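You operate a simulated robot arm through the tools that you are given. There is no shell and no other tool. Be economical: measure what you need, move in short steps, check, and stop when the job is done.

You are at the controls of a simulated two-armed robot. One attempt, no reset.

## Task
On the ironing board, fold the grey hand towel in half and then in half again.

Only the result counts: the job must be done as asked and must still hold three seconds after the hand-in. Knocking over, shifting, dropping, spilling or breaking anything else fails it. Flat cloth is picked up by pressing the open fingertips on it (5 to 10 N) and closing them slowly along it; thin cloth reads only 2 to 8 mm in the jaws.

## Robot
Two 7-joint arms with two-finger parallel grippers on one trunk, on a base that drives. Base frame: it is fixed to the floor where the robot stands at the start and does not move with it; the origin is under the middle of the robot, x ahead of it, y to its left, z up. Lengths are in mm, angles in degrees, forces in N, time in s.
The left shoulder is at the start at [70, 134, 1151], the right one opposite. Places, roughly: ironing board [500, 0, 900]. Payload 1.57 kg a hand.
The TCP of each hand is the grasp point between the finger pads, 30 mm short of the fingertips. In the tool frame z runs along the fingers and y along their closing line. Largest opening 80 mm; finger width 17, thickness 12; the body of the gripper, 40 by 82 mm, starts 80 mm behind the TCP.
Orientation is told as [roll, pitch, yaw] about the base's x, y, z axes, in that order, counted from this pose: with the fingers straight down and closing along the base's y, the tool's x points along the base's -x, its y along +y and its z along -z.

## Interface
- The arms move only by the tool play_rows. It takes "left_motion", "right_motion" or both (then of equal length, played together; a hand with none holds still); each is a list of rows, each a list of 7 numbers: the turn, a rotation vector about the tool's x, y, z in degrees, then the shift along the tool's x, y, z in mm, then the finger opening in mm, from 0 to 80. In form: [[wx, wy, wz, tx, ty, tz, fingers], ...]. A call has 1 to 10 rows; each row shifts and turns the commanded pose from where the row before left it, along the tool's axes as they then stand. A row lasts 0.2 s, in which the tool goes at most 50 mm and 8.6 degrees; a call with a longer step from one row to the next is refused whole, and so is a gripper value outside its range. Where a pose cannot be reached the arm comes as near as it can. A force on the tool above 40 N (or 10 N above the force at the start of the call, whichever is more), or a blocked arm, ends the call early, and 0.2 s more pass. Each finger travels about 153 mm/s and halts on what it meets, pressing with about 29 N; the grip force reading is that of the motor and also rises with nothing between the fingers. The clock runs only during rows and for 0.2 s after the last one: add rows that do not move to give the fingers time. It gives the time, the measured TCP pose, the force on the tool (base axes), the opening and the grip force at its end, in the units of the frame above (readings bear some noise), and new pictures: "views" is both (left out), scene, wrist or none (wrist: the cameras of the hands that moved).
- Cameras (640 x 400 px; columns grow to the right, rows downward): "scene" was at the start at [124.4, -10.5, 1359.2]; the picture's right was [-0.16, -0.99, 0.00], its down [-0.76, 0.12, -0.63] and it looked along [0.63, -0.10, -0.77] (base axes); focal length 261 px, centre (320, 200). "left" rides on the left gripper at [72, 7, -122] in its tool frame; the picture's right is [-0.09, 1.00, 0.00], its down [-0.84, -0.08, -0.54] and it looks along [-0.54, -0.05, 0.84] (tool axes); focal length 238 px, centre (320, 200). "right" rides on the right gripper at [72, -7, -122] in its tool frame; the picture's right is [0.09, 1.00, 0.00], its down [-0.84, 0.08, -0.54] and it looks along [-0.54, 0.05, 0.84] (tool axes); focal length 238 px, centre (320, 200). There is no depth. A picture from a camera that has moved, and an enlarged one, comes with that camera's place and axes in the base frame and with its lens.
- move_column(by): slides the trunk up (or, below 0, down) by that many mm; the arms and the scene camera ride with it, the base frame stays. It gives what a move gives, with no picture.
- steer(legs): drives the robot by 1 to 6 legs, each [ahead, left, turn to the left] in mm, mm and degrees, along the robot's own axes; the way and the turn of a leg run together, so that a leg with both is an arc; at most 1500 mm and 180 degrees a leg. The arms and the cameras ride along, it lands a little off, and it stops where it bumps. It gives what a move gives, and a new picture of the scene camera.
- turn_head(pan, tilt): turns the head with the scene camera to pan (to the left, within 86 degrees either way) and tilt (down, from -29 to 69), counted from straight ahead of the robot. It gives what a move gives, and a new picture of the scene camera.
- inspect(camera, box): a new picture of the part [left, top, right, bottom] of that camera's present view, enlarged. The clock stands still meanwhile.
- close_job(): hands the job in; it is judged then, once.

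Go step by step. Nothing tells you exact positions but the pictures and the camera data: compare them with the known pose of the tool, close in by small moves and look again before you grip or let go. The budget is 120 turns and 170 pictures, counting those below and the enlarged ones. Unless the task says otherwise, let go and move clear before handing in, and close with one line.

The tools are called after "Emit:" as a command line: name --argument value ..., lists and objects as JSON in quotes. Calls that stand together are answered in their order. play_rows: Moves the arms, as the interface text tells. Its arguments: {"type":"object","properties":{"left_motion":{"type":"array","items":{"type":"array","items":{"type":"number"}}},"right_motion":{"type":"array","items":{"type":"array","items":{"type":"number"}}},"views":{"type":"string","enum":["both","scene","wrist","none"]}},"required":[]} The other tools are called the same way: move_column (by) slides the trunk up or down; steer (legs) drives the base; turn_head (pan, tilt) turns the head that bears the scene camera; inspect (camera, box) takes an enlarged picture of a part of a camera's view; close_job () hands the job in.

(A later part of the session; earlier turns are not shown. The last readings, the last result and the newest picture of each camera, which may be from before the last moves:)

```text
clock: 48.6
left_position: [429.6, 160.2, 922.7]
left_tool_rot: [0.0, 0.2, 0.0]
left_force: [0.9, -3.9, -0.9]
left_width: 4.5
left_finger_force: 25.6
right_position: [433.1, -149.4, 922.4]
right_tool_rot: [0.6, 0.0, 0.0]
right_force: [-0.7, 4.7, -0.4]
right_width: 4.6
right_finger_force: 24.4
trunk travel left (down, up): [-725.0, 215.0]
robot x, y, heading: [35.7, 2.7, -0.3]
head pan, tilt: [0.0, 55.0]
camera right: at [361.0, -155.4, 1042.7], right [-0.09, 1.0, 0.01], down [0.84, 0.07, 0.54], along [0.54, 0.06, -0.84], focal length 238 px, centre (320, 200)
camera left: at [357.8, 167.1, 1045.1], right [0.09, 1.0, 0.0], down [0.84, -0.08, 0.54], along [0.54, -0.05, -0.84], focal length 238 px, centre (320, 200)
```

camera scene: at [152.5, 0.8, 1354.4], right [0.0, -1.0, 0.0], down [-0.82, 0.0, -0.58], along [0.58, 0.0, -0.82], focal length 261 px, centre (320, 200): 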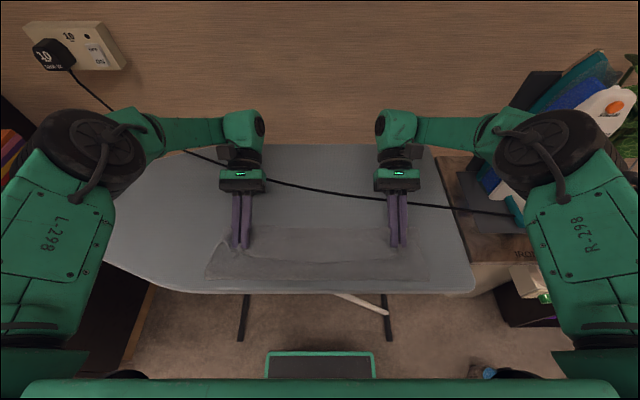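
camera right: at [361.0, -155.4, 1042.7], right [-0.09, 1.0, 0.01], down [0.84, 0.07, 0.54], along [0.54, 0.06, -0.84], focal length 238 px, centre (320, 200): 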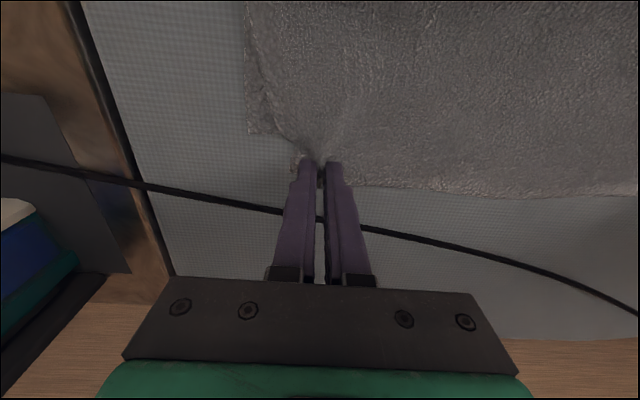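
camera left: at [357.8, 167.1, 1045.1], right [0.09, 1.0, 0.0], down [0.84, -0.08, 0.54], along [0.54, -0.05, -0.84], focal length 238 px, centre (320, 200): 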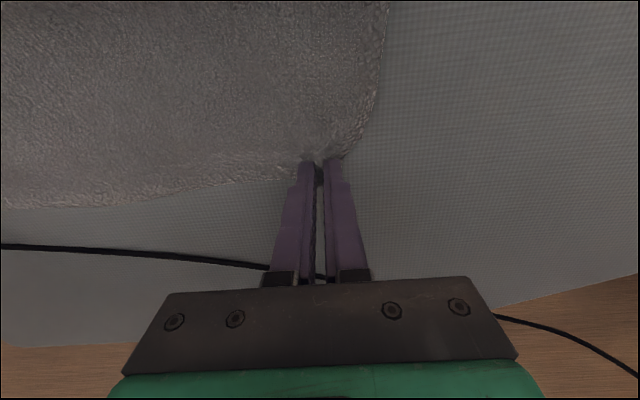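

Both hold the single top layer. I'll lift it back to upright over the fold line.

Emit:
play_rows --left_motion '[[0, 0, 0, 5, 0, -20, 0], [0, 0, 0, 15, 0, -30, 0], [0, 0, 0, 25, 0, -25, 0], [0, 0, 0, 30, 0, -20, 0], [0, 0, 0, 30, 0, -10, 0], [0, 0, 0, 30, 0, 0, 0], [0, 0, 0, 3, 0, 0, 0], [0, 0, 0, 0, 0, 0, 0]]' --right_motion '[[0, 0, 0, 5, 0, -20, 0], [0, 0, 0, 15, 0, -30, 0], [0, 0, 0, 25, 0, -25, 0], [0, 0, 0, 30, 0, -20, 0], [0, 0, 0, 30, 0, -10, 0], [0, 0, 0, 30, 0, 0, 0], [0, 0, 0, 7, 0, 0, 0], [0, 0, 0, 0, 0, 0, 0]]' --views "scene"

Emit:
inspect --camera "scene" --box '[170, 170, 470, 320]'

```text
clock: 50.4
left_position: [291.9, 160.3, 1027.1]
left_tool_rot: [0.0, 0.2, 0.0]
left_force: [0.2, -3.6, -0.7]
left_width: 4.4
left_finger_force: 24.9
right_position: [290.1, -148.1, 1028.3]
right_tool_rot: [0.7, 0.0, -0.1]
right_force: [0.2, 3.5, -0.7]
right_width: 4.9
right_finger_force: 25.1
trunk travel left (down, up): [-725.0, 215.0]
robot x, y, heading: [33.3, 0.3, -0.4]
head pan, tilt: [0.0, 55.0]
camera scene: at [155.0, 1.2, 1353.5], right [0.0, -1.0, 0.0], down [-0.82, 0.0, -0.57], along [0.57, 0.0, -0.82], focal length 261 px, centre (320, 200)
```

scene: 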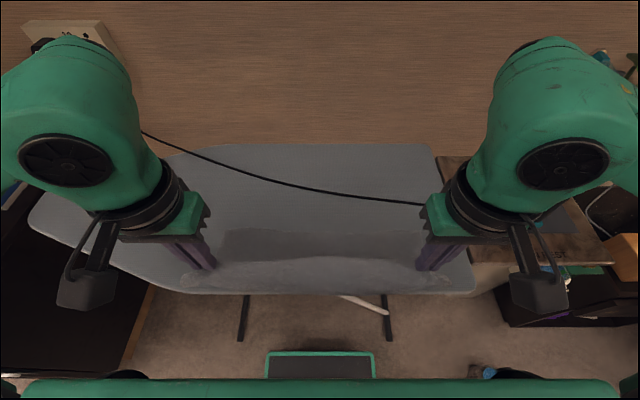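

```text
2.13 times, centred on (320, 245) of scene
camera zoom: at [155.0, 1.2, 1353.5], right [0.0, -1.0, 0.0], down [-0.82, 0.0, -0.57], along [0.57, 0.0, -0.82], focal length 558 px, centre (320, 104)
```

zoom: 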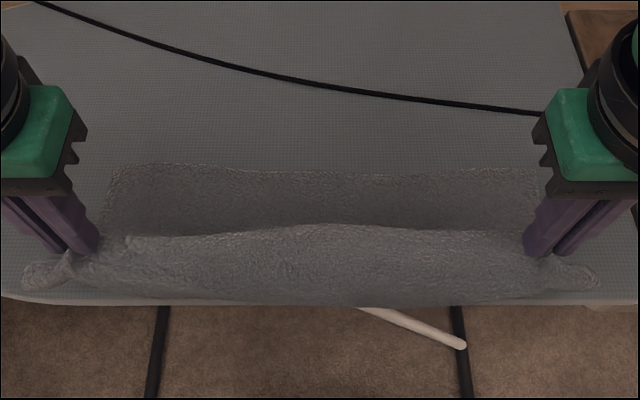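

Emit:
play_rows --left_motion '[[0, 0, 0, -25, 0, 3, 0], [0, 0, 0, -26, 0, 9, 0], [0, 0, 0, -23, 0, 16, 0], [0, 0, 0, -17, 0, 21, 0], [0, 0, 0, -10, 0, 24, 0], [0, 0, 0, -4, 0, 20, 0], [0, 0, 0, 0, 0, 8, 0], [0, 0, 0, 0, 0, 0, 0]]' --right_motion '[[0, 0, 0, -25, 0, 3, 0], [0, 0, 0, -26, -1, 9, 0], [0, 0, 0, -23, -1, 16, 0], [0, 0, 0, -17, -1, 21, 0], [0, 0, 0, -10, 0, 24, 0], [0, 0, 0, -4, 0, 20, 0], [0, 0, 0, 0, 0, 8, 0], [0, 0, 0, 0, 0, 0, 0]]' --views "wrist"

Emit:
inspect --camera "scene" --box '[170, 170, 470, 320]'

```text
clock: 52.2
left_position: [396.0, 159.7, 927.3]
left_tool_rot: [0.0, 0.2, 0.1]
left_force: [0.8, -7.3, 0.3]
left_width: 4.5
left_finger_force: 24.4
right_position: [394.8, -152.2, 927.4]
right_tool_rot: [0.8, -0.2, -0.1]
right_force: [1.2, 6.4, 0.1]
right_width: 4.7
right_finger_force: 25.3
trunk travel left (down, up): [-725.0, 215.0]
robot x, y, heading: [33.8, 1.4, 0.1]
head pan, tilt: [0.0, 55.0]
camera right: at [324.1, -157.9, 1047.8], right [-0.09, 1.0, 0.01], down [0.84, 0.07, 0.54], along [0.54, 0.06, -0.84], focal length 238 px, centre (320, 200)
camera left: at [324.7, 167.7, 1050.3], right [0.09, 1.0, 0.0], down [0.84, -0.08, 0.54], along [0.54, -0.05, -0.84], focal length 238 px, centre (320, 200)
```

right: 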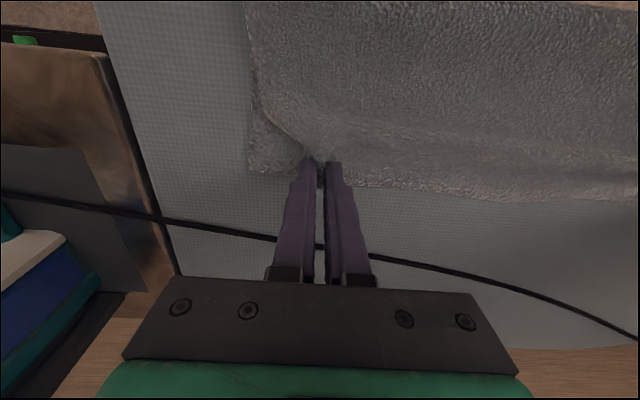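
left: 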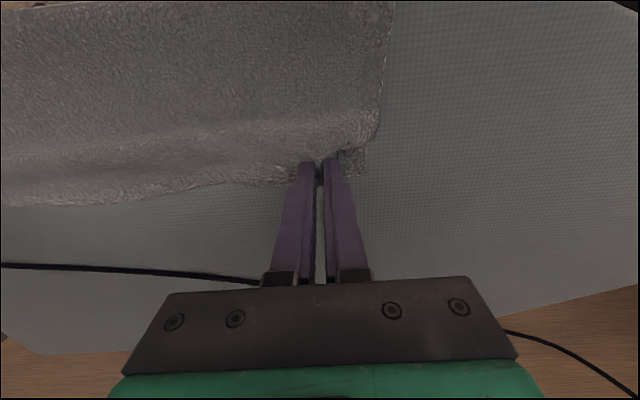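

```text
2.13 times, centred on (320, 245) of scene
camera zoom: at [154.8, 1.2, 1353.5], right [0.0, -1.0, 0.0], down [-0.82, 0.0, -0.57], along [0.57, 0.0, -0.82], focal length 558 px, centre (320, 104)
```

zoom: 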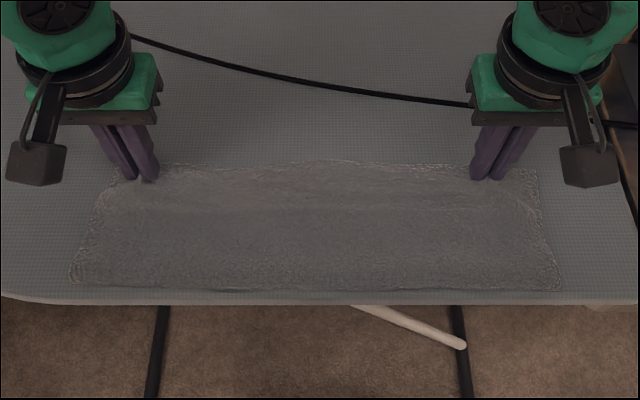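

The edges now match within about 7 mm, with the fold at x≈292. I'll lower slightly, release, and lift clear.

Emit:
play_rows --left_motion '[[0, 0, 0, 0, 0, 7, 0], [0, 0, 0, 0, 0, 0, 8], [0, 0, 0, 0, 0, 0, 16], [0, 0, 0, 0, 0, 0, 24], [0, 0, 0, 0, 0, -10, 24], [0, 0, 0, 0, 0, -40, 24], [0, 0, 0, 0, 0, -40, 24], [0, 0, 0, 0, 0, 0, 24]]' --right_motion '[[0, 0, 0, 0, 0, 7, 0], [0, 0, 0, 0, 0, 0, 8], [0, 0, 0, 0, 0, 0, 16], [0, 0, 0, 0, 0, 0, 24], [0, 0, 0, 0, 0, -10, 24], [0, 0, 0, 0, 0, -40, 24], [0, 0, 0, 0, 0, -40, 24], [0, 0, 0, 0, 0, 0, 24]]' --views "both"

Emit:
inspect --camera "scene" --box '[170, 170, 470, 320]'

```text
clock: 54.0
left_position: [395.9, 160.3, 1010.1]
left_tool_rot: [0.0, 0.1, 0.1]
left_force: [-0.9, 0.3, -0.6]
left_width: 24.0
left_finger_force: 0.0
right_position: [393.7, -153.3, 1010.8]
right_tool_rot: [0.7, 0.0, -0.1]
right_force: [-0.9, -0.2, 0.0]
right_width: 24.2
right_finger_force: 0.0
trunk travel left (down, up): [-725.0, 215.0]
robot x, y, heading: [33.1, 3.5, -0.1]
head pan, tilt: [0.0, 55.0]
camera scene: at [155.1, 1.2, 1353.5], right [0.0, -1.0, 0.0], down [-0.82, 0.0, -0.57], along [0.57, 0.0, -0.82], focal length 261 px, centre (320, 200)
camera right: at [322.6, -160.1, 1132.2], right [-0.09, 1.0, 0.01], down [0.84, 0.07, 0.54], along [0.54, 0.06, -0.84], focal length 238 px, centre (320, 200)
camera left: at [324.0, 168.3, 1133.3], right [0.09, 1.0, 0.0], down [0.84, -0.08, 0.54], along [0.54, -0.05, -0.84], focal length 238 px, centre (320, 200)
```

scene: 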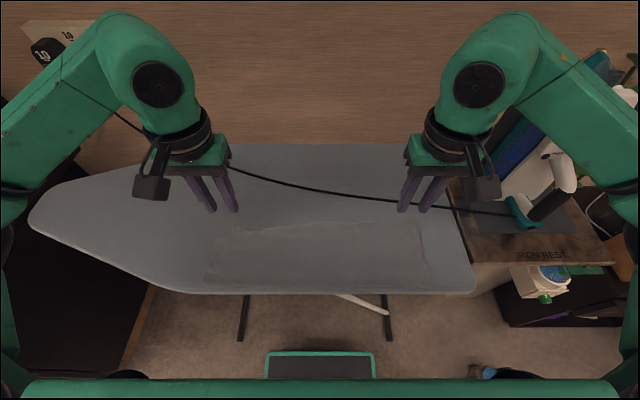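
right: 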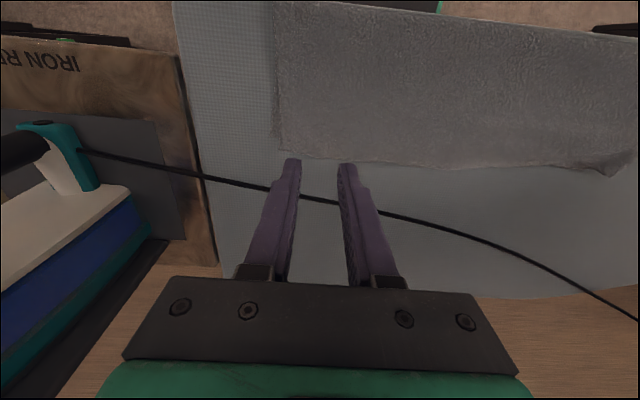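
left: 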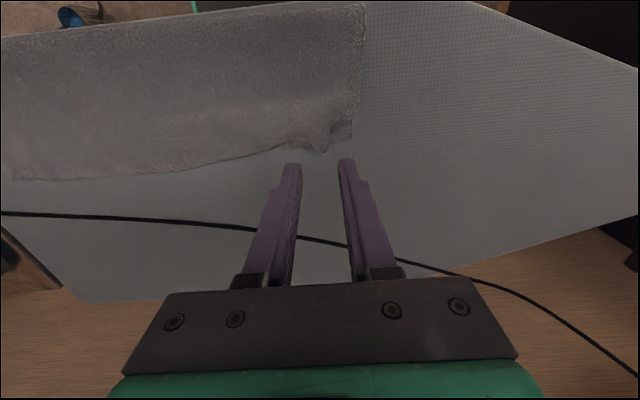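

```text
2.13 times, centred on (320, 245) of scene
camera zoom: at [155.1, 1.2, 1353.5], right [0.0, -1.0, 0.0], down [-0.82, 0.0, -0.57], along [0.57, 0.0, -0.82], focal length 558 px, centre (320, 104)
```

zoom: 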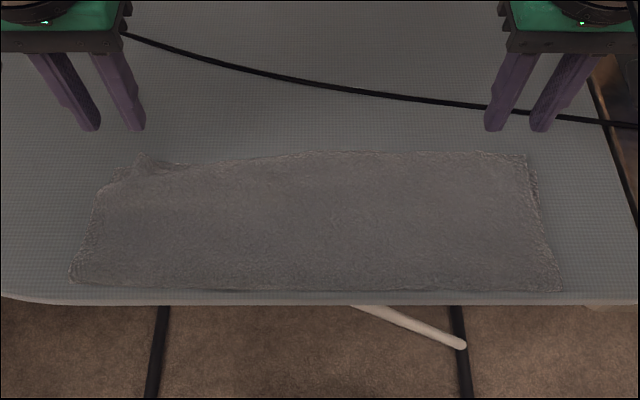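

Emit:
inspect --camera "left" --box '[220, 60, 420, 185]'

Emit:
inspect --camera "right" --box '[220, 60, 420, 185]'

```text
3.20 times, centred on (320, 122) of left
camera zoom: at [324.0, 168.3, 1133.3], right [0.09, 1.0, 0.0], down [0.84, -0.08, 0.54], along [0.54, -0.05, -0.84], focal length 763 px, centre (320, 448)
```

zoom: 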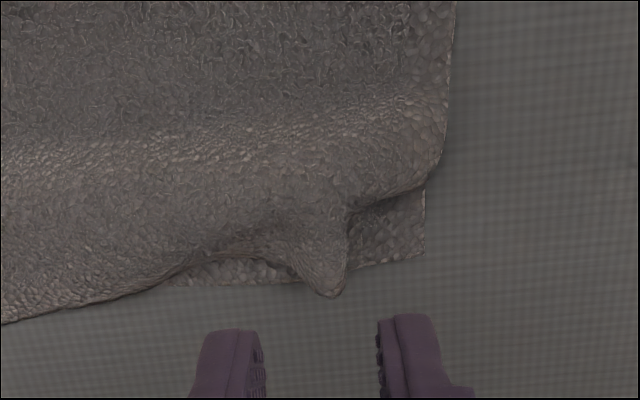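

```text
3.20 times, centred on (320, 122) of right
camera zoom: at [322.6, -160.1, 1132.2], right [-0.09, 1.0, 0.01], down [0.84, 0.07, 0.54], along [0.54, 0.06, -0.84], focal length 763 px, centre (320, 448)
```

zoom: 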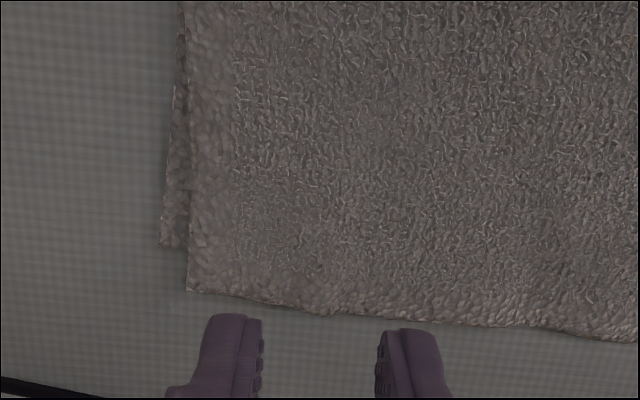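

The right corner is neat, but the left top corner has curled under itself. I'll pinch its small ridge and lift to let the corner drop free.

Emit:
play_rows --left_motion '[[0, 0, 0, -4, 5.5, 25, 28], [0, 0, 0, 0, 0, 30, 28], [0, 0, 0, 0, 0, 25, 28], [0, 0, 0, 0, 0, 11, 28], [0, 0, 0, 0, 0, 0, 20], [0, 0, 0, 0, 0, 0, 12], [0, 0, 0, 0, 0, 0, 4], [0, 0, 0, 0, 0, 0, 0], [0, 0, 0, 0, 0, -10, 0], [0, 0, 0, 0, 0, -25, 0]]' --views "wrist"

Emit:
inspect --camera "scene" --box '[170, 170, 370, 300]'

```text
clock: 56.2
left_position: [400.5, 165.0, 954.3]
left_tool_rot: [0.0, 0.1, 0.0]
left_force: [0.5, 0.5, -0.3]
left_width: 6.7
left_finger_force: 26.7
right_position: [393.7, -153.2, 1011.3]
right_tool_rot: [0.7, -0.1, -0.1]
right_force: [0.6, -0.8, 0.1]
right_width: 23.9
right_finger_force: 0.0
trunk travel left (down, up): [-725.0, 215.0]
robot x, y, heading: [32.8, -0.4, -0.2]
head pan, tilt: [0.0, 55.0]
camera left: at [328.4, 171.8, 1076.6], right [0.09, 1.0, 0.0], down [0.84, -0.08, 0.54], along [0.54, -0.05, -0.84], focal length 238 px, centre (320, 200)
```

left: 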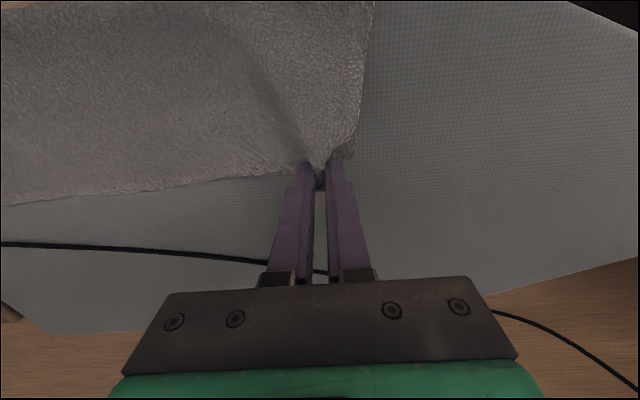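

```text
3.08 times, centred on (270, 235) of scene
camera zoom: at [154.6, 0.7, 1353.5], right [0.0, -1.0, 0.0], down [-0.82, 0.0, -0.57], along [0.57, 0.0, -0.82], focal length 804 px, centre (474, 92)
```

zoom: 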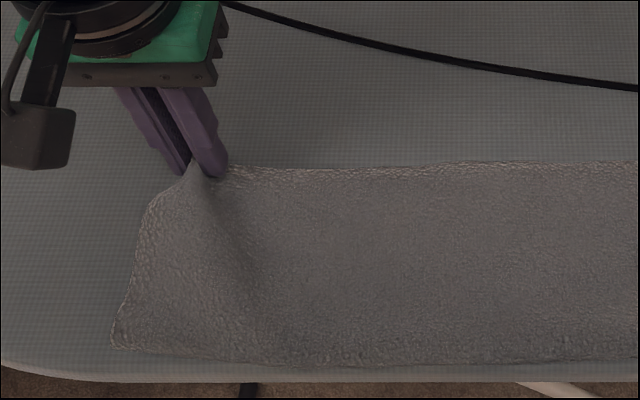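

Emit:
inspect --camera "left" --box '[240, 80, 420, 200]'

```text
3.33 times, centred on (330, 140) of left
camera zoom: at [328.4, 171.8, 1076.6], right [0.09, 1.0, 0.0], down [0.84, -0.08, 0.54], along [0.54, -0.05, -0.84], focal length 794 px, centre (287, 400)
```

zoom: 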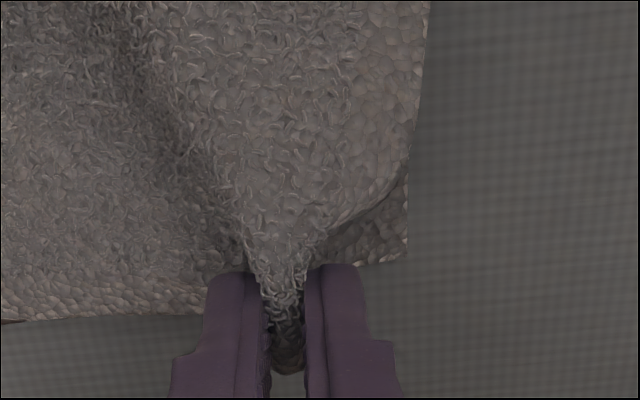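

Only the top layer is held. I'll lift it a little more and outward, and release so the corner can drop open.

Emit:
play_rows --left_motion '[[0, 0, 0, -3, 2, -15, 0], [0, 0, 0, -3, 2, -10, 0], [0, 0, 0, 0, 0, 0, 0], [0, 0, 0, 0, 0, 0, 30], [0, 0, 0, 0, 0, 0, 60], [0, 0, 0, 0, 0, -20, 60], [0, 0, 0, 0, 0, 0, 60], [0, 0, 0, 0, 0, 0, 60]]' --views "wrist"

Emit:
inspect --camera "left" --box '[220, 50, 420, 175]'

```text
clock: 58.0
left_position: [405.8, 167.9, 996.9]
left_tool_rot: [-0.1, 0.1, -0.1]
left_force: [1.0, -0.7, -0.7]
left_width: 60.1
left_finger_force: 0.0
right_position: [394.0, -151.9, 1010.8]
right_tool_rot: [0.7, -0.1, -0.1]
right_force: [0.2, 0.6, 0.1]
right_width: 24.1
right_finger_force: 0.0
trunk travel left (down, up): [-725.0, 215.0]
robot x, y, heading: [33.4, 3.2, -0.1]
head pan, tilt: [0.0, 55.0]
camera left: at [334.7, 175.6, 1120.9], right [0.09, 1.0, 0.0], down [0.84, -0.08, 0.54], along [0.54, -0.05, -0.84], focal length 238 px, centre (320, 200)
```

left: 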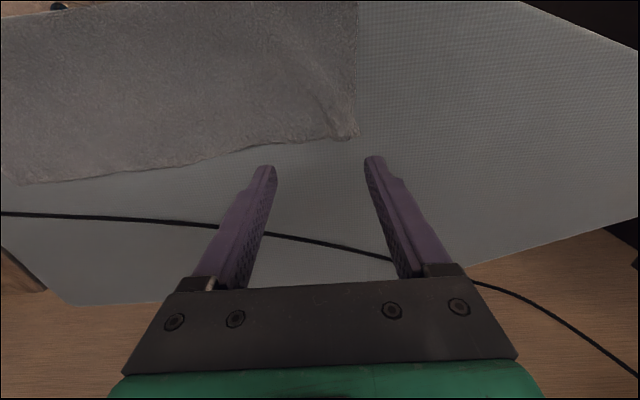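

```text
3.20 times, centred on (320, 112) of left
camera zoom: at [334.7, 175.6, 1120.9], right [0.09, 1.0, 0.0], down [0.84, -0.08, 0.54], along [0.54, -0.05, -0.84], focal length 763 px, centre (320, 480)
```

zoom: 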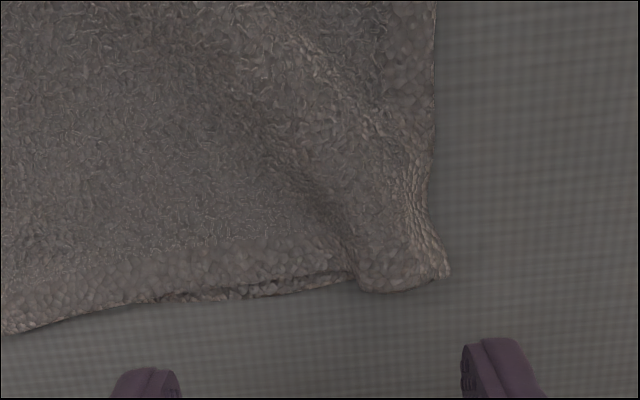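

The left corner has opened out nicely, so the first fold is good (x≈292–412, y≈±200). For the second fold I'll carry the right end over to the left with the right hand alone, where there is free board beyond. I'll back off, shift the base left, and park the left hand out of the way.

Emit:
play_rows --left_motion '[[0, 0, 0, 0, 0, -40, 60], [0, 0, 0, 0, 0, -40, 60], [0, 0, 0, 0, 30, -30, 60], [0, 0, 0, 15, 40, -15, 60], [0, 0, 0, 15, 40, 0, 60], [0, 0, 0, 20, 40, 0, 60], [0, 0, 0, 20, 30, 0, 60]]' --right_motion '[[0, 0, 0, 0, 0, -10, 40], [0, 0, 0, 0, 0, 0, 40], [0, 0, 0, 0, 0, 0, 40], [0, 0, 0, 0, 0, 0, 40], [0, 0, 0, 0, 0, 0, 40], [0, 0, 0, 0, 0, 0, 40], [0, 0, 0, 0, 0, 0, 40]]' --views "none"

Emit:
steer --legs '[[-85, 0, 0], [0, 120, 0]]'

```text
clock: 59.6
left_position: [365.8, 332.2, 1115.1]
left_tool_rot: [0.0, 0.1, -0.1]
left_force: [0.8, -0.2, -0.2]
left_width: 60.2
left_finger_force: 0.0
left hand out of reach, approached as far as the arm can: row 6, 7
right_position: [393.9, -152.2, 1021.5]
right_tool_rot: [0.7, -0.1, -0.1]
right_force: [0.1, -0.1, -0.2]
right_width: 40.1
right_finger_force: 0.1
trunk travel left (down, up): [-725.0, 215.0]
robot x, y, heading: [32.0, 0.9, 0.1]
head pan, tilt: [0.0, 55.0]
```

```text
clock: 61.5
left_position: [281.4, 450.9, 1117.4]
left_tool_rot: [0.1, 0.2, -0.2]
left_force: [0.6, -0.4, 0.1]
left_width: 60.0
left_finger_force: 0.0
right_position: [308.8, -32.1, 1020.2]
right_tool_rot: [0.7, -0.1, -0.2]
right_force: [0.3, 0.5, -0.6]
right_width: 40.0
right_finger_force: 0.1
trunk travel left (down, up): [-725.0, 215.0]
robot x, y, heading: [-49.5, 119.9, -0.2]
head pan, tilt: [0.0, 55.0]
camera scene: at [69.8, 122.4, 1353.6], right [0.0, -1.0, 0.0], down [-0.82, 0.0, -0.57], along [0.57, 0.0, -0.82], focal length 261 px, centre (320, 200)
```

scene: 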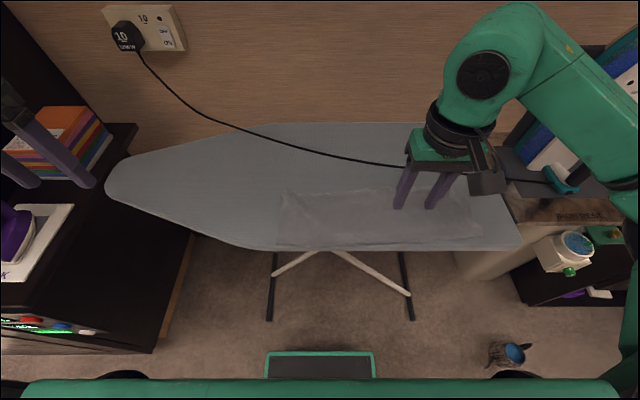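

Emit:
play_rows --right_motion '[[0, 0, 0, -11, -39, 0, 40], [0, 0, 0, -11, -39, 0, 40], [0, 0, 0, -11, -39, 0, 40], [0, 0, 0, -10, -38, 0, 40], [0, 0, -8.5, 0, 0, 0, 40], [0, 0, -8.5, 0, 0, 0, 40], [0, 0, -8.5, 0, 0, 0, 40], [0, 0, -8.5, 0, 0, 0, 40], [0, 0, -8.5, 0, 0, 0, 40], [0, 0, -8.5, 0, 0, 0, 40]]' --views "none"

Emit:
play_rows --right_motion '[[0, 0, -8.5, 0, 0, 0, 40], [0, 0, -8.5, 0, 0, 0, 40], [0, 0, -8.5, 0, 0, 0, 40], [0, 0, -8.5, 0, 0, 0, 40], [0, 0, -5, 0, 0, 0, 40], [0, 0, 0, 0, 0, 20, 40], [0, 0, 0, 0, 0, 20, 40], [0, 0, 0, 0, 0, 0, 40]]' --views "both"

```text
clock: 63.8
left_position: [281.1, 453.9, 1115.6]
left_tool_rot: [0.0, 0.0, -0.2]
left_force: [0.1, -0.3, 0.6]
left_width: 59.7
left_finger_force: 0.0
right_position: [284.1, -115.2, 1035.6]
right_tool_rot: [-2.0, 1.2, 34.7]
right_force: [0.4, 0.3, 0.1]
right_width: 40.2
right_finger_force: 0.1
right hand out of reach, approached as far as the arm can: row 6, 7, 8, 9, 10
trunk travel left (down, up): [-725.0, 215.0]
robot x, y, heading: [-50.2, 123.0, -0.1]
head pan, tilt: [0.0, 55.0]
```

```text
clock: 65.5
left_position: [282.7, 454.1, 1115.8]
left_tool_rot: [0.0, 0.1, -0.2]
left_force: [0.4, 0.1, -0.6]
left_width: 60.1
left_finger_force: 0.1
right_position: [283.6, -7.3, 999.3]
right_tool_rot: [-0.9, 1.7, 55.8]
right_force: [0.0, 0.2, 0.9]
right_width: 39.6
right_finger_force: 0.1
right hand out of reach, approached as far as the arm can: row 1, 2, 3, 4, 5, 7
trunk travel left (down, up): [-725.0, 215.0]
robot x, y, heading: [-50.0, 124.2, -0.1]
head pan, tilt: [0.0, 55.0]
camera scene: at [70.5, 124.7, 1353.5], right [0.0, -1.0, 0.0], down [-0.82, 0.0, -0.57], along [0.57, 0.0, -0.82], focal length 261 px, centre (320, 200)
camera right: at [250.3, -64.7, 1121.1], right [-0.88, 0.48, -0.01], down [0.41, 0.75, 0.52], along [0.26, 0.45, -0.86], focal length 238 px, centre (320, 200)
```

scene: 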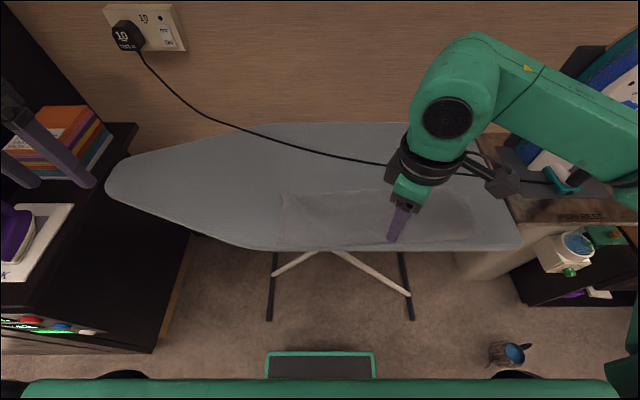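
right: 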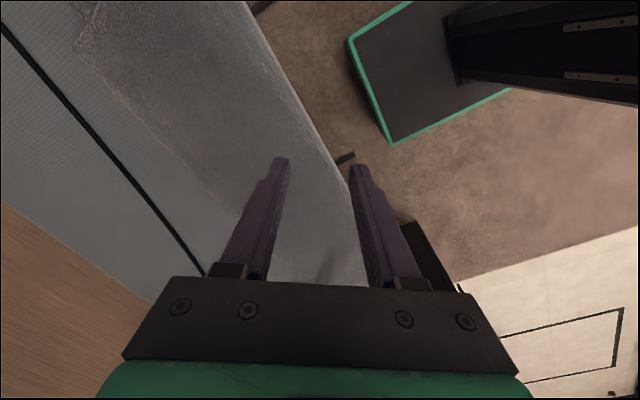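

Yaw in that direction hits a joint limit. I'll turn the wrist the other way, towards −90°.

Emit:
play_rows --right_motion '[[0, 0, 8.5, 0, 0, -8, 40], [0, 0, 8.5, 0, 0, -8, 40], [0, 0, 8.5, 0, 0, 0, 40], [0, 0, 8.5, 0, 0, 0, 40], [0, 0, 8.5, 0, 0, 0, 40], [0, 0, 8.5, 0, 0, 0, 40], [0, 0, 8.5, 0, 0, 0, 40], [0, 0, 8.5, 0, 0, 0, 40], [0, 0, 8.5, 0, 0, 0, 40], [0, 0, 8.5, 0, 0, 0, 40]]' --views "none"

Emit:
play_rows --right_motion '[[0, 0, 8.5, 0, 0, 0, 40], [0, 0, 8.5, 0, 0, 0, 40], [0, 0, 8.5, 0, 0, 0, 40], [0, 0, 8.5, 0, 0, 0, 40], [0, 0, 8.5, 0, 0, 0, 40], [0, 0, 8.5, 0, 0, 0, 40], [0, 0, 8.5, 0, 0, 0, 40]]' --views "scene"

```text
clock: 67.8
left_position: [282.5, 453.0, 1116.0]
left_tool_rot: [0.0, 0.2, -0.3]
left_force: [-0.2, 0.4, 0.4]
left_width: 60.3
left_finger_force: 0.1
right_position: [284.3, -6.9, 1014.2]
right_tool_rot: [-1.8, -1.0, -28.7]
right_force: [0.6, -0.4, 0.7]
right_width: 39.9
right_finger_force: 0.0
trunk travel left (down, up): [-725.0, 215.0]
robot x, y, heading: [-51.0, 125.0, -0.1]
head pan, tilt: [0.0, 55.0]
```

```text
clock: 69.3
left_position: [282.6, 452.5, 1115.2]
left_tool_rot: [0.0, 0.0, -0.2]
left_force: [0.2, -0.3, 0.9]
left_width: 59.9
left_finger_force: 0.1
right_position: [284.2, -7.5, 1013.5]
right_tool_rot: [-0.2, -2.0, -88.3]
right_force: [-0.5, -0.5, 0.2]
right_width: 40.1
right_finger_force: 0.0
trunk travel left (down, up): [-725.0, 215.0]
robot x, y, heading: [-53.2, 123.0, -0.3]
head pan, tilt: [0.0, 55.0]
camera scene: at [70.1, 124.1, 1353.5], right [0.0, -1.0, 0.0], down [-0.82, 0.0, -0.57], along [0.57, 0.0, -0.82], focal length 261 px, centre (320, 200)
```

scene: 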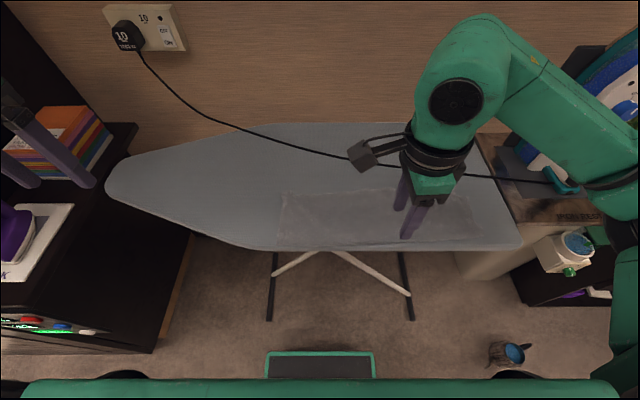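

That works. Now I'll move over the middle of the right end.

Emit:
play_rows --right_motion '[[2, 0, 1.7, -36, 14, 0, 40], [0, 0, 0, -36, 14, 0, 40], [0, 0, 0, -36, 14, 0, 40], [0, 0, 0, -36, 13, 0, 40], [0, 0, 0, -36, 13, 0, 40], [0, 0, 0, 0, 0, 30, 40], [0, 0, 0, 0, 0, 30, 40], [0, 0, 0, 0, 0, 0, 40]]' --views "both"

```text
clock: 71.2
left_position: [282.9, 453.4, 1116.1]
left_tool_rot: [0.0, 0.2, -0.2]
left_force: [-0.6, -0.7, -0.6]
left_width: 60.0
left_finger_force: 0.1
right_position: [355.3, -188.6, 959.8]
right_tool_rot: [-2.1, -2.0, -89.8]
right_force: [-0.4, -0.6, 0.5]
right_width: 39.7
right_finger_force: 0.1
trunk travel left (down, up): [-725.0, 215.0]
robot x, y, heading: [-50.1, 123.8, -0.1]
head pan, tilt: [0.0, 55.0]
camera scene: at [70.1, 124.2, 1353.5], right [0.0, -1.0, 0.0], down [-0.82, 0.0, -0.57], along [0.57, 0.0, -0.82], focal length 261 px, centre (320, 200)
camera right: at [352.1, -111.9, 1077.8], right [0.99, 0.09, -0.04], down [0.1, -0.82, 0.57], along [0.02, -0.57, -0.82], focal length 238 px, centre (320, 200)
```

scene: 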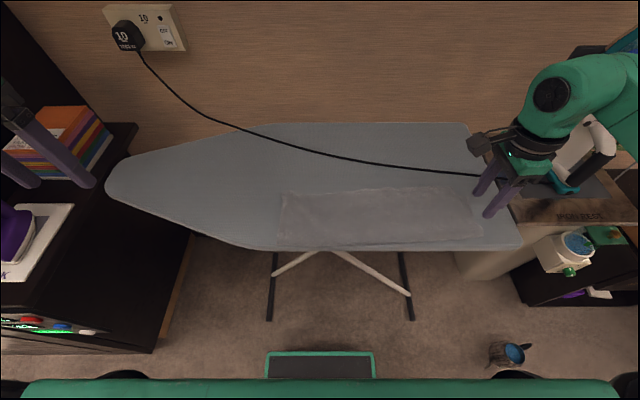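
right: 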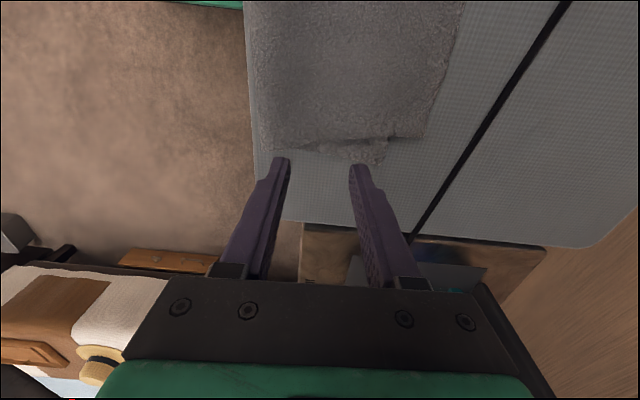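

Emit:
turn_head --pan -35 --tilt 45

Emit:
inspect --camera "right" --box '[220, 0, 500, 175]'

```text
clock: 72.2
left_position: [282.8, 454.5, 1115.9]
left_tool_rot: [0.0, 0.1, -0.1]
left_force: [0.5, 0.4, -0.1]
left_width: 60.3
left_finger_force: 0.1
right_position: [355.0, -190.3, 961.5]
right_tool_rot: [-2.1, -2.1, -89.8]
right_force: [0.3, -1.4, -0.5]
right_width: 39.8
right_finger_force: 0.0
trunk travel left (down, up): [-725.0, 215.0]
robot x, y, heading: [-49.4, 125.3, -0.1]
head pan, tilt: [-35.0, 45.0]
camera scene: at [64.6, 77.5, 1366.9], right [-0.58, -0.82, 0.0], down [-0.58, 0.41, -0.71], along [0.58, -0.41, -0.71], focal length 261 px, centre (320, 200)
```

scene: 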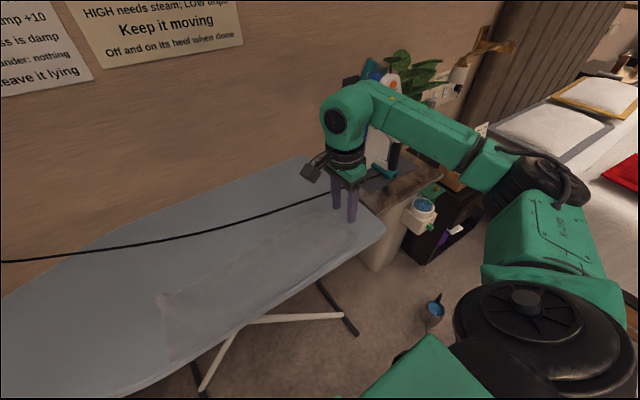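

```text
2.29 times, centred on (360, 88) of right
camera zoom: at [352.2, -111.7, 1078.1], right [0.99, 0.09, -0.04], down [0.1, -0.82, 0.57], along [0.02, -0.57, -0.82], focal length 545 px, centre (229, 457)
```

zoom: 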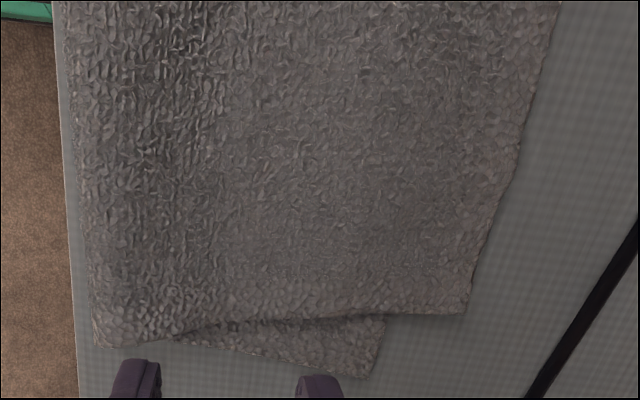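

The arm is clear of the iron. The top layer's far-right corner sits about (26, 29) mm off the bottom corner, so I'll pinch that corner and set it back in line.

Emit:
play_rows --right_motion '[[-2.1, 2.1, 0, 12, 30, 0, 26], [0, 0, 0, 13, 31, 0, 26], [0, 0, 0, 0, 0, 20, 26], [0, 0, 0, 0, 0, 16, 26], [0, 0, 0, 0, 0, 5, 26], [0, 0, 0, 0, 0, 0, 26]]' --views "wrist"

```text
clock: 73.6
left_position: [281.5, 453.0, 1115.8]
left_tool_rot: [0.0, 0.0, -0.2]
left_force: [0.2, -0.6, 0.1]
left_width: 59.8
left_finger_force: 0.1
right_position: [413.0, -163.2, 918.4]
right_tool_rot: [0.0, 0.0, -90.0]
right_force: [0.2, -0.2, 2.0]
right_width: 25.9
right_finger_force: 0.0
trunk travel left (down, up): [-725.0, 215.0]
robot x, y, heading: [-46.2, 123.3, 0.1]
head pan, tilt: [-35.0, 45.0]
camera right: at [406.9, -90.2, 1038.6], right [1.0, 0.09, 0.0], down [0.08, -0.84, 0.54], along [0.05, -0.54, -0.84], focal length 238 px, centre (320, 200)
```

right: 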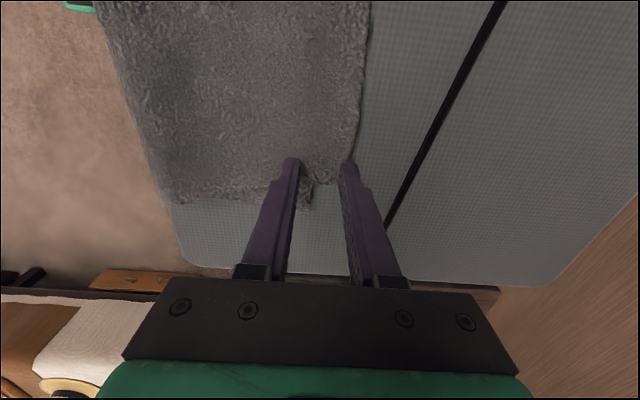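

Emit:
turn_head --pan -15 --tilt 58

Emit:
inspect --camera "scene" --box '[200, 150, 500, 290]'

```text
clock: 74.4
left_position: [281.7, 453.8, 1116.1]
left_tool_rot: [0.0, 0.0, -0.3]
left_force: [-0.1, -0.3, 0.2]
left_width: 59.9
left_finger_force: 0.2
right_position: [412.9, -164.2, 917.2]
right_tool_rot: [0.0, 0.0, -89.9]
right_force: [0.0, 0.0, 1.9]
right_width: 26.1
right_finger_force: 0.1
trunk travel left (down, up): [-725.0, 215.0]
robot x, y, heading: [-47.3, 124.8, -0.2]
head pan, tilt: [-15.0, 58.0]
camera scene: at [64.3, 106.1, 1349.9], right [-0.26, -0.96, 0.0], down [-0.82, 0.22, -0.53], along [0.51, -0.14, -0.85], focal length 261 px, centre (320, 200)
```

scene: 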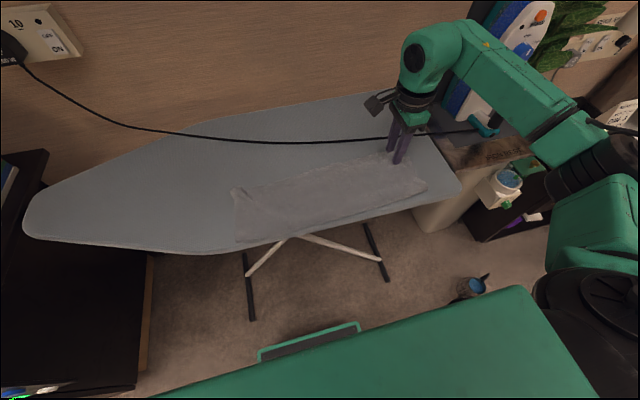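

```text
2.13 times, centred on (350, 220) of scene
camera zoom: at [64.3, 106.1, 1349.9], right [-0.26, -0.96, 0.0], down [-0.82, 0.22, -0.53], along [0.51, -0.14, -0.85], focal length 558 px, centre (256, 157)
```

zoom: 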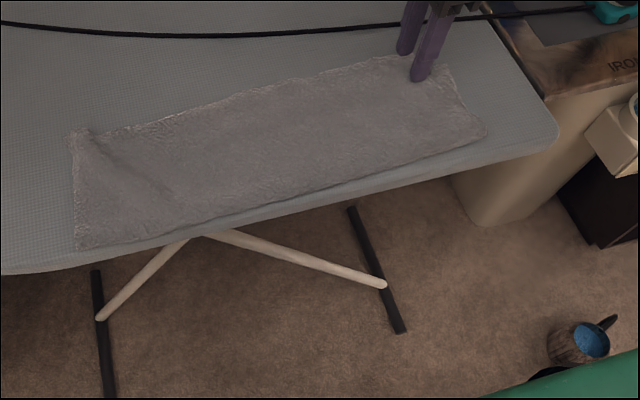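

The right side of the top layer has slid forward by about 25 mm. I'm in position to pinch it, so I'll press and close.

Emit:
play_rows --right_motion '[[0, 0, 0, 0, 0, 1.5, 26], [0, 0, 0, 0, 0, 1, 26], [0, 0, 0, 0, 0, 0.5, 26], [0, 0, 0, 0, 0, 0, 21], [0, 0, 0, 0, 0, 0, 16], [0, 0, 0, 0, 0, 0, 11], [0, 0, 0, 0, 0, 0, 6], [0, 0, 0, 0, 0, 0, 0], [0, 0, 0, 0, 0, 0, 0], [0, 0, 0, 0, 0, -12, 0]]' --views "wrist"

```text
clock: 76.6
left_position: [282.6, 453.9, 1114.4]
left_tool_rot: [0.1, 0.1, -0.2]
left_force: [0.7, -1.2, -0.1]
left_width: 60.0
left_finger_force: 0.1
right_position: [412.4, -164.3, 924.3]
right_tool_rot: [0.0, 0.0, -89.9]
right_force: [-0.2, 0.5, 0.7]
right_width: 3.8
right_finger_force: 24.8
trunk travel left (down, up): [-725.0, 215.0]
robot x, y, heading: [-52.0, 123.9, -0.3]
head pan, tilt: [-15.0, 58.0]
camera right: at [406.6, -90.8, 1046.0], right [1.0, 0.09, 0.0], down [0.08, -0.84, 0.54], along [0.05, -0.54, -0.84], focal length 238 px, centre (320, 200)
```

right: 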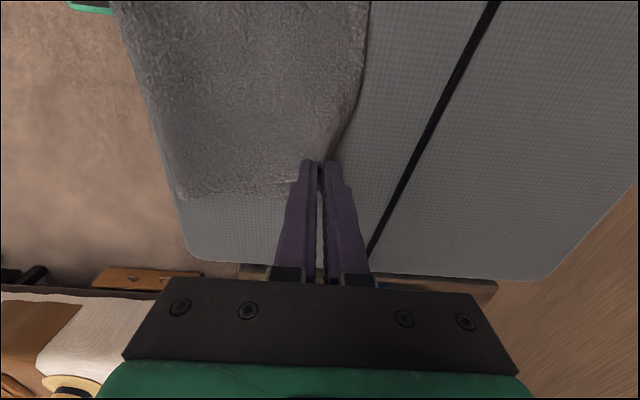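

Emit:
play_rows --right_motion '[[0, 0, 0, -5, -20, -30, 0], [0, 0, 0, -5, -30, -30, 0], [0, 0, 0, -5, -30, -20, 0], [0, 0, 0, -5, -20, 0, 0], [0, 0, 0, 0, 20, 5, 0], [0, 0, 0, -2, 25, 20, 0], [0, 0, 0, 0, 20, 30, 0], [0, 0, 0, 0, 9, 22, 0], [0, 0, 0, 0, 0, 5, 0]]' --views "wrist"

Emit:
inspect --camera "scene" --box '[200, 150, 500, 290]'

```text
clock: 78.6
left_position: [281.8, 453.8, 1115.6]
left_tool_rot: [0.1, 0.1, -0.2]
left_force: [-0.5, -0.3, -0.1]
left_width: 60.1
left_finger_force: 0.0
right_position: [386.9, -185.2, 924.4]
right_tool_rot: [0.0, 0.0, -89.8]
right_force: [-0.6, -0.9, 0.2]
right_width: 3.8
right_finger_force: 24.2
trunk travel left (down, up): [-725.0, 215.0]
robot x, y, heading: [-49.9, 127.1, -0.0]
head pan, tilt: [-15.0, 58.0]
camera right: at [380.3, -111.4, 1044.6], right [1.0, 0.09, 0.0], down [0.08, -0.84, 0.54], along [0.05, -0.54, -0.84], focal length 238 px, centre (320, 200)
```

right: 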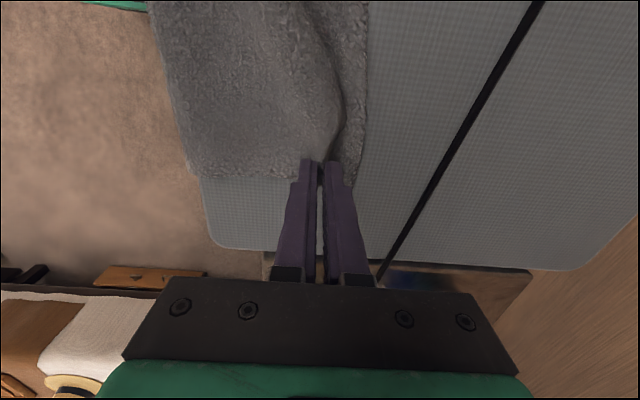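

```text
2.13 times, centred on (350, 220) of scene
camera zoom: at [63.9, 106.4, 1349.9], right [-0.26, -0.97, 0.0], down [-0.82, 0.22, -0.53], along [0.51, -0.14, -0.85], focal length 558 px, centre (256, 157)
```

zoom: 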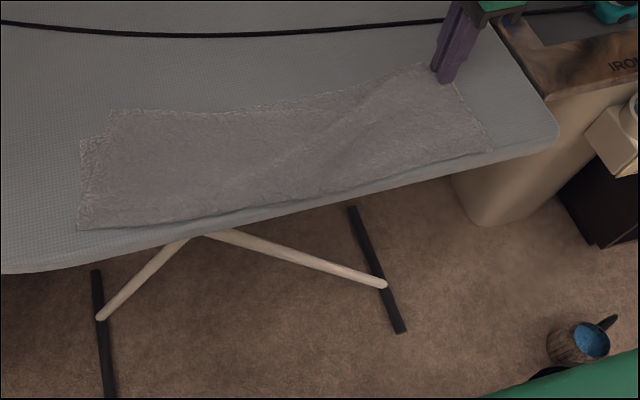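

Moving one corner dragged the left side of the top layer forward and right. I'll bring the left hand back to take the top-left corner too, and set both corners together.

Emit:
play_rows --left_motion '[[0, 0, 0, 0, -30, 0, 36], [0, 0, 0, -17, -40, 15, 36], [0, 0, 0, -20, -40, 20, 36], [0, 0, 0, -20, -40, 20, 36], [0, 0, 0, -20, -40, 20, 36], [0, 0, 0, -20, -40, 20, 36], [0, 0, 0, -20, -40, 20, 36], [0, 0, 0, -20, -40, 20, 36], [0, 0, 0, 0, -8, 20, 36], [0, 0, 0, 0, 0, 0, 36]]' --views "wrist"

```text
clock: 80.8
left_position: [418.2, 135.1, 959.6]
left_tool_rot: [0.0, 0.1, -0.2]
left_force: [-0.2, 0.6, -0.3]
left_width: 35.9
left_finger_force: 0.1
right_position: [387.1, -184.7, 923.4]
right_tool_rot: [-0.1, 0.0, -89.8]
right_force: [0.2, 0.6, -0.6]
right_width: 3.6
right_finger_force: 24.0
trunk travel left (down, up): [-725.0, 215.0]
robot x, y, heading: [-50.4, 124.9, -0.1]
head pan, tilt: [-15.0, 58.0]
camera left: at [346.9, 143.8, 1082.0], right [0.09, 1.0, 0.0], down [0.84, -0.08, 0.54], along [0.54, -0.05, -0.84], focal length 238 px, centre (320, 200)
```

left: 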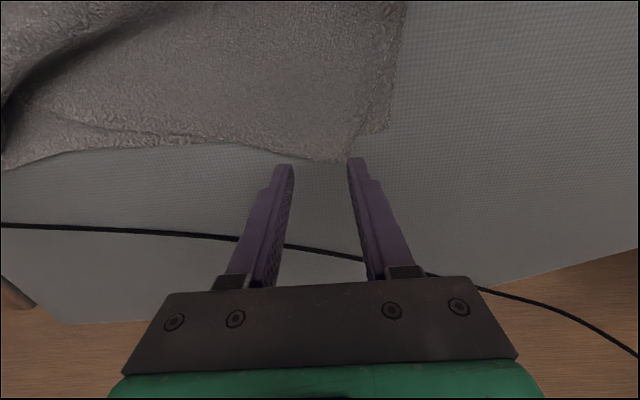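

Emit:
play_rows --left_motion '[[0, 0, 0, 0, 1, 20, 28], [0, 0, 0, 0, 0, 15, 28], [0, 0, 0, 0, 0, 7, 28], [0, 0, 0, 0, 0, 2, 28], [0, 0, 0, 0, 0, 1.5, 28], [0, 0, 0, 0, 0, 0, 28]]' --views "wrist"

```text
clock: 82.2
left_position: [417.2, 136.1, 915.4]
left_tool_rot: [0.0, 0.0, 0.0]
left_force: [0.5, 0.7, 6.3]
left_width: 27.9
left_finger_force: 0.1
right_position: [387.0, -185.6, 924.9]
right_tool_rot: [0.0, 0.1, -89.7]
right_force: [0.4, 1.2, 0.2]
right_width: 3.7
right_finger_force: 24.7
trunk travel left (down, up): [-725.0, 215.0]
robot x, y, heading: [-48.7, 122.5, -0.3]
head pan, tilt: [-15.0, 58.0]
camera left: at [345.7, 143.9, 1037.9], right [0.09, 1.0, 0.0], down [0.84, -0.08, 0.54], along [0.54, -0.05, -0.84], focal length 238 px, centre (320, 200)
```

left: 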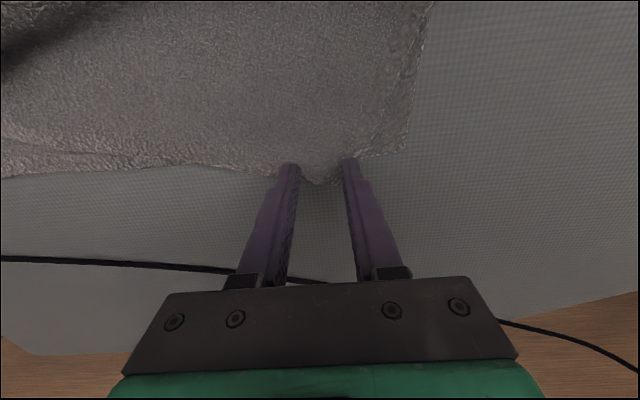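

Emit:
play_rows --left_motion '[[0, 0, 0, 0, -4, -6, 28], [0, 0, 0, 2, -6, 0, 28], [0, 0, 0, 0, 0, 6, 28], [0, 0, 0, 0, 0, 0.5, 24], [0, 0, 0, 0, 0, 0, 19], [0, 0, 0, 0, 0, 0, 14], [0, 0, 0, 0, 0, 0, 9], [0, 0, 0, 0, 0, 0, 4], [0, 0, 0, 0, 0, 0, 0], [0, 0, 0, 0, 0, -12, 0]]' --views "wrist"

```text
clock: 84.4
left_position: [416.4, 126.4, 924.2]
left_tool_rot: [0.1, 0.2, -0.1]
left_force: [1.1, 0.6, 0.6]
left_width: 4.3
left_finger_force: 24.9
right_position: [387.8, -185.7, 923.2]
right_tool_rot: [-0.1, 0.0, -89.7]
right_force: [-0.7, 0.2, -0.1]
right_width: 4.1
right_finger_force: 24.8
trunk travel left (down, up): [-725.0, 215.0]
robot x, y, heading: [-53.2, 119.5, -0.2]
head pan, tilt: [-15.0, 58.0]
camera left: at [344.5, 134.2, 1047.6], right [0.09, 1.0, 0.0], down [0.84, -0.08, 0.54], along [0.54, -0.05, -0.84], focal length 238 px, centre (320, 200)
```

left: 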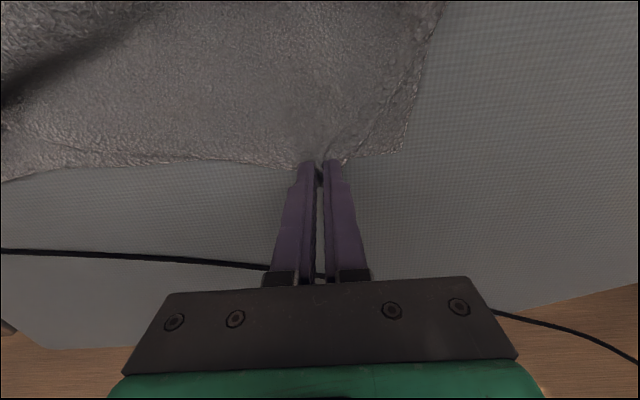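

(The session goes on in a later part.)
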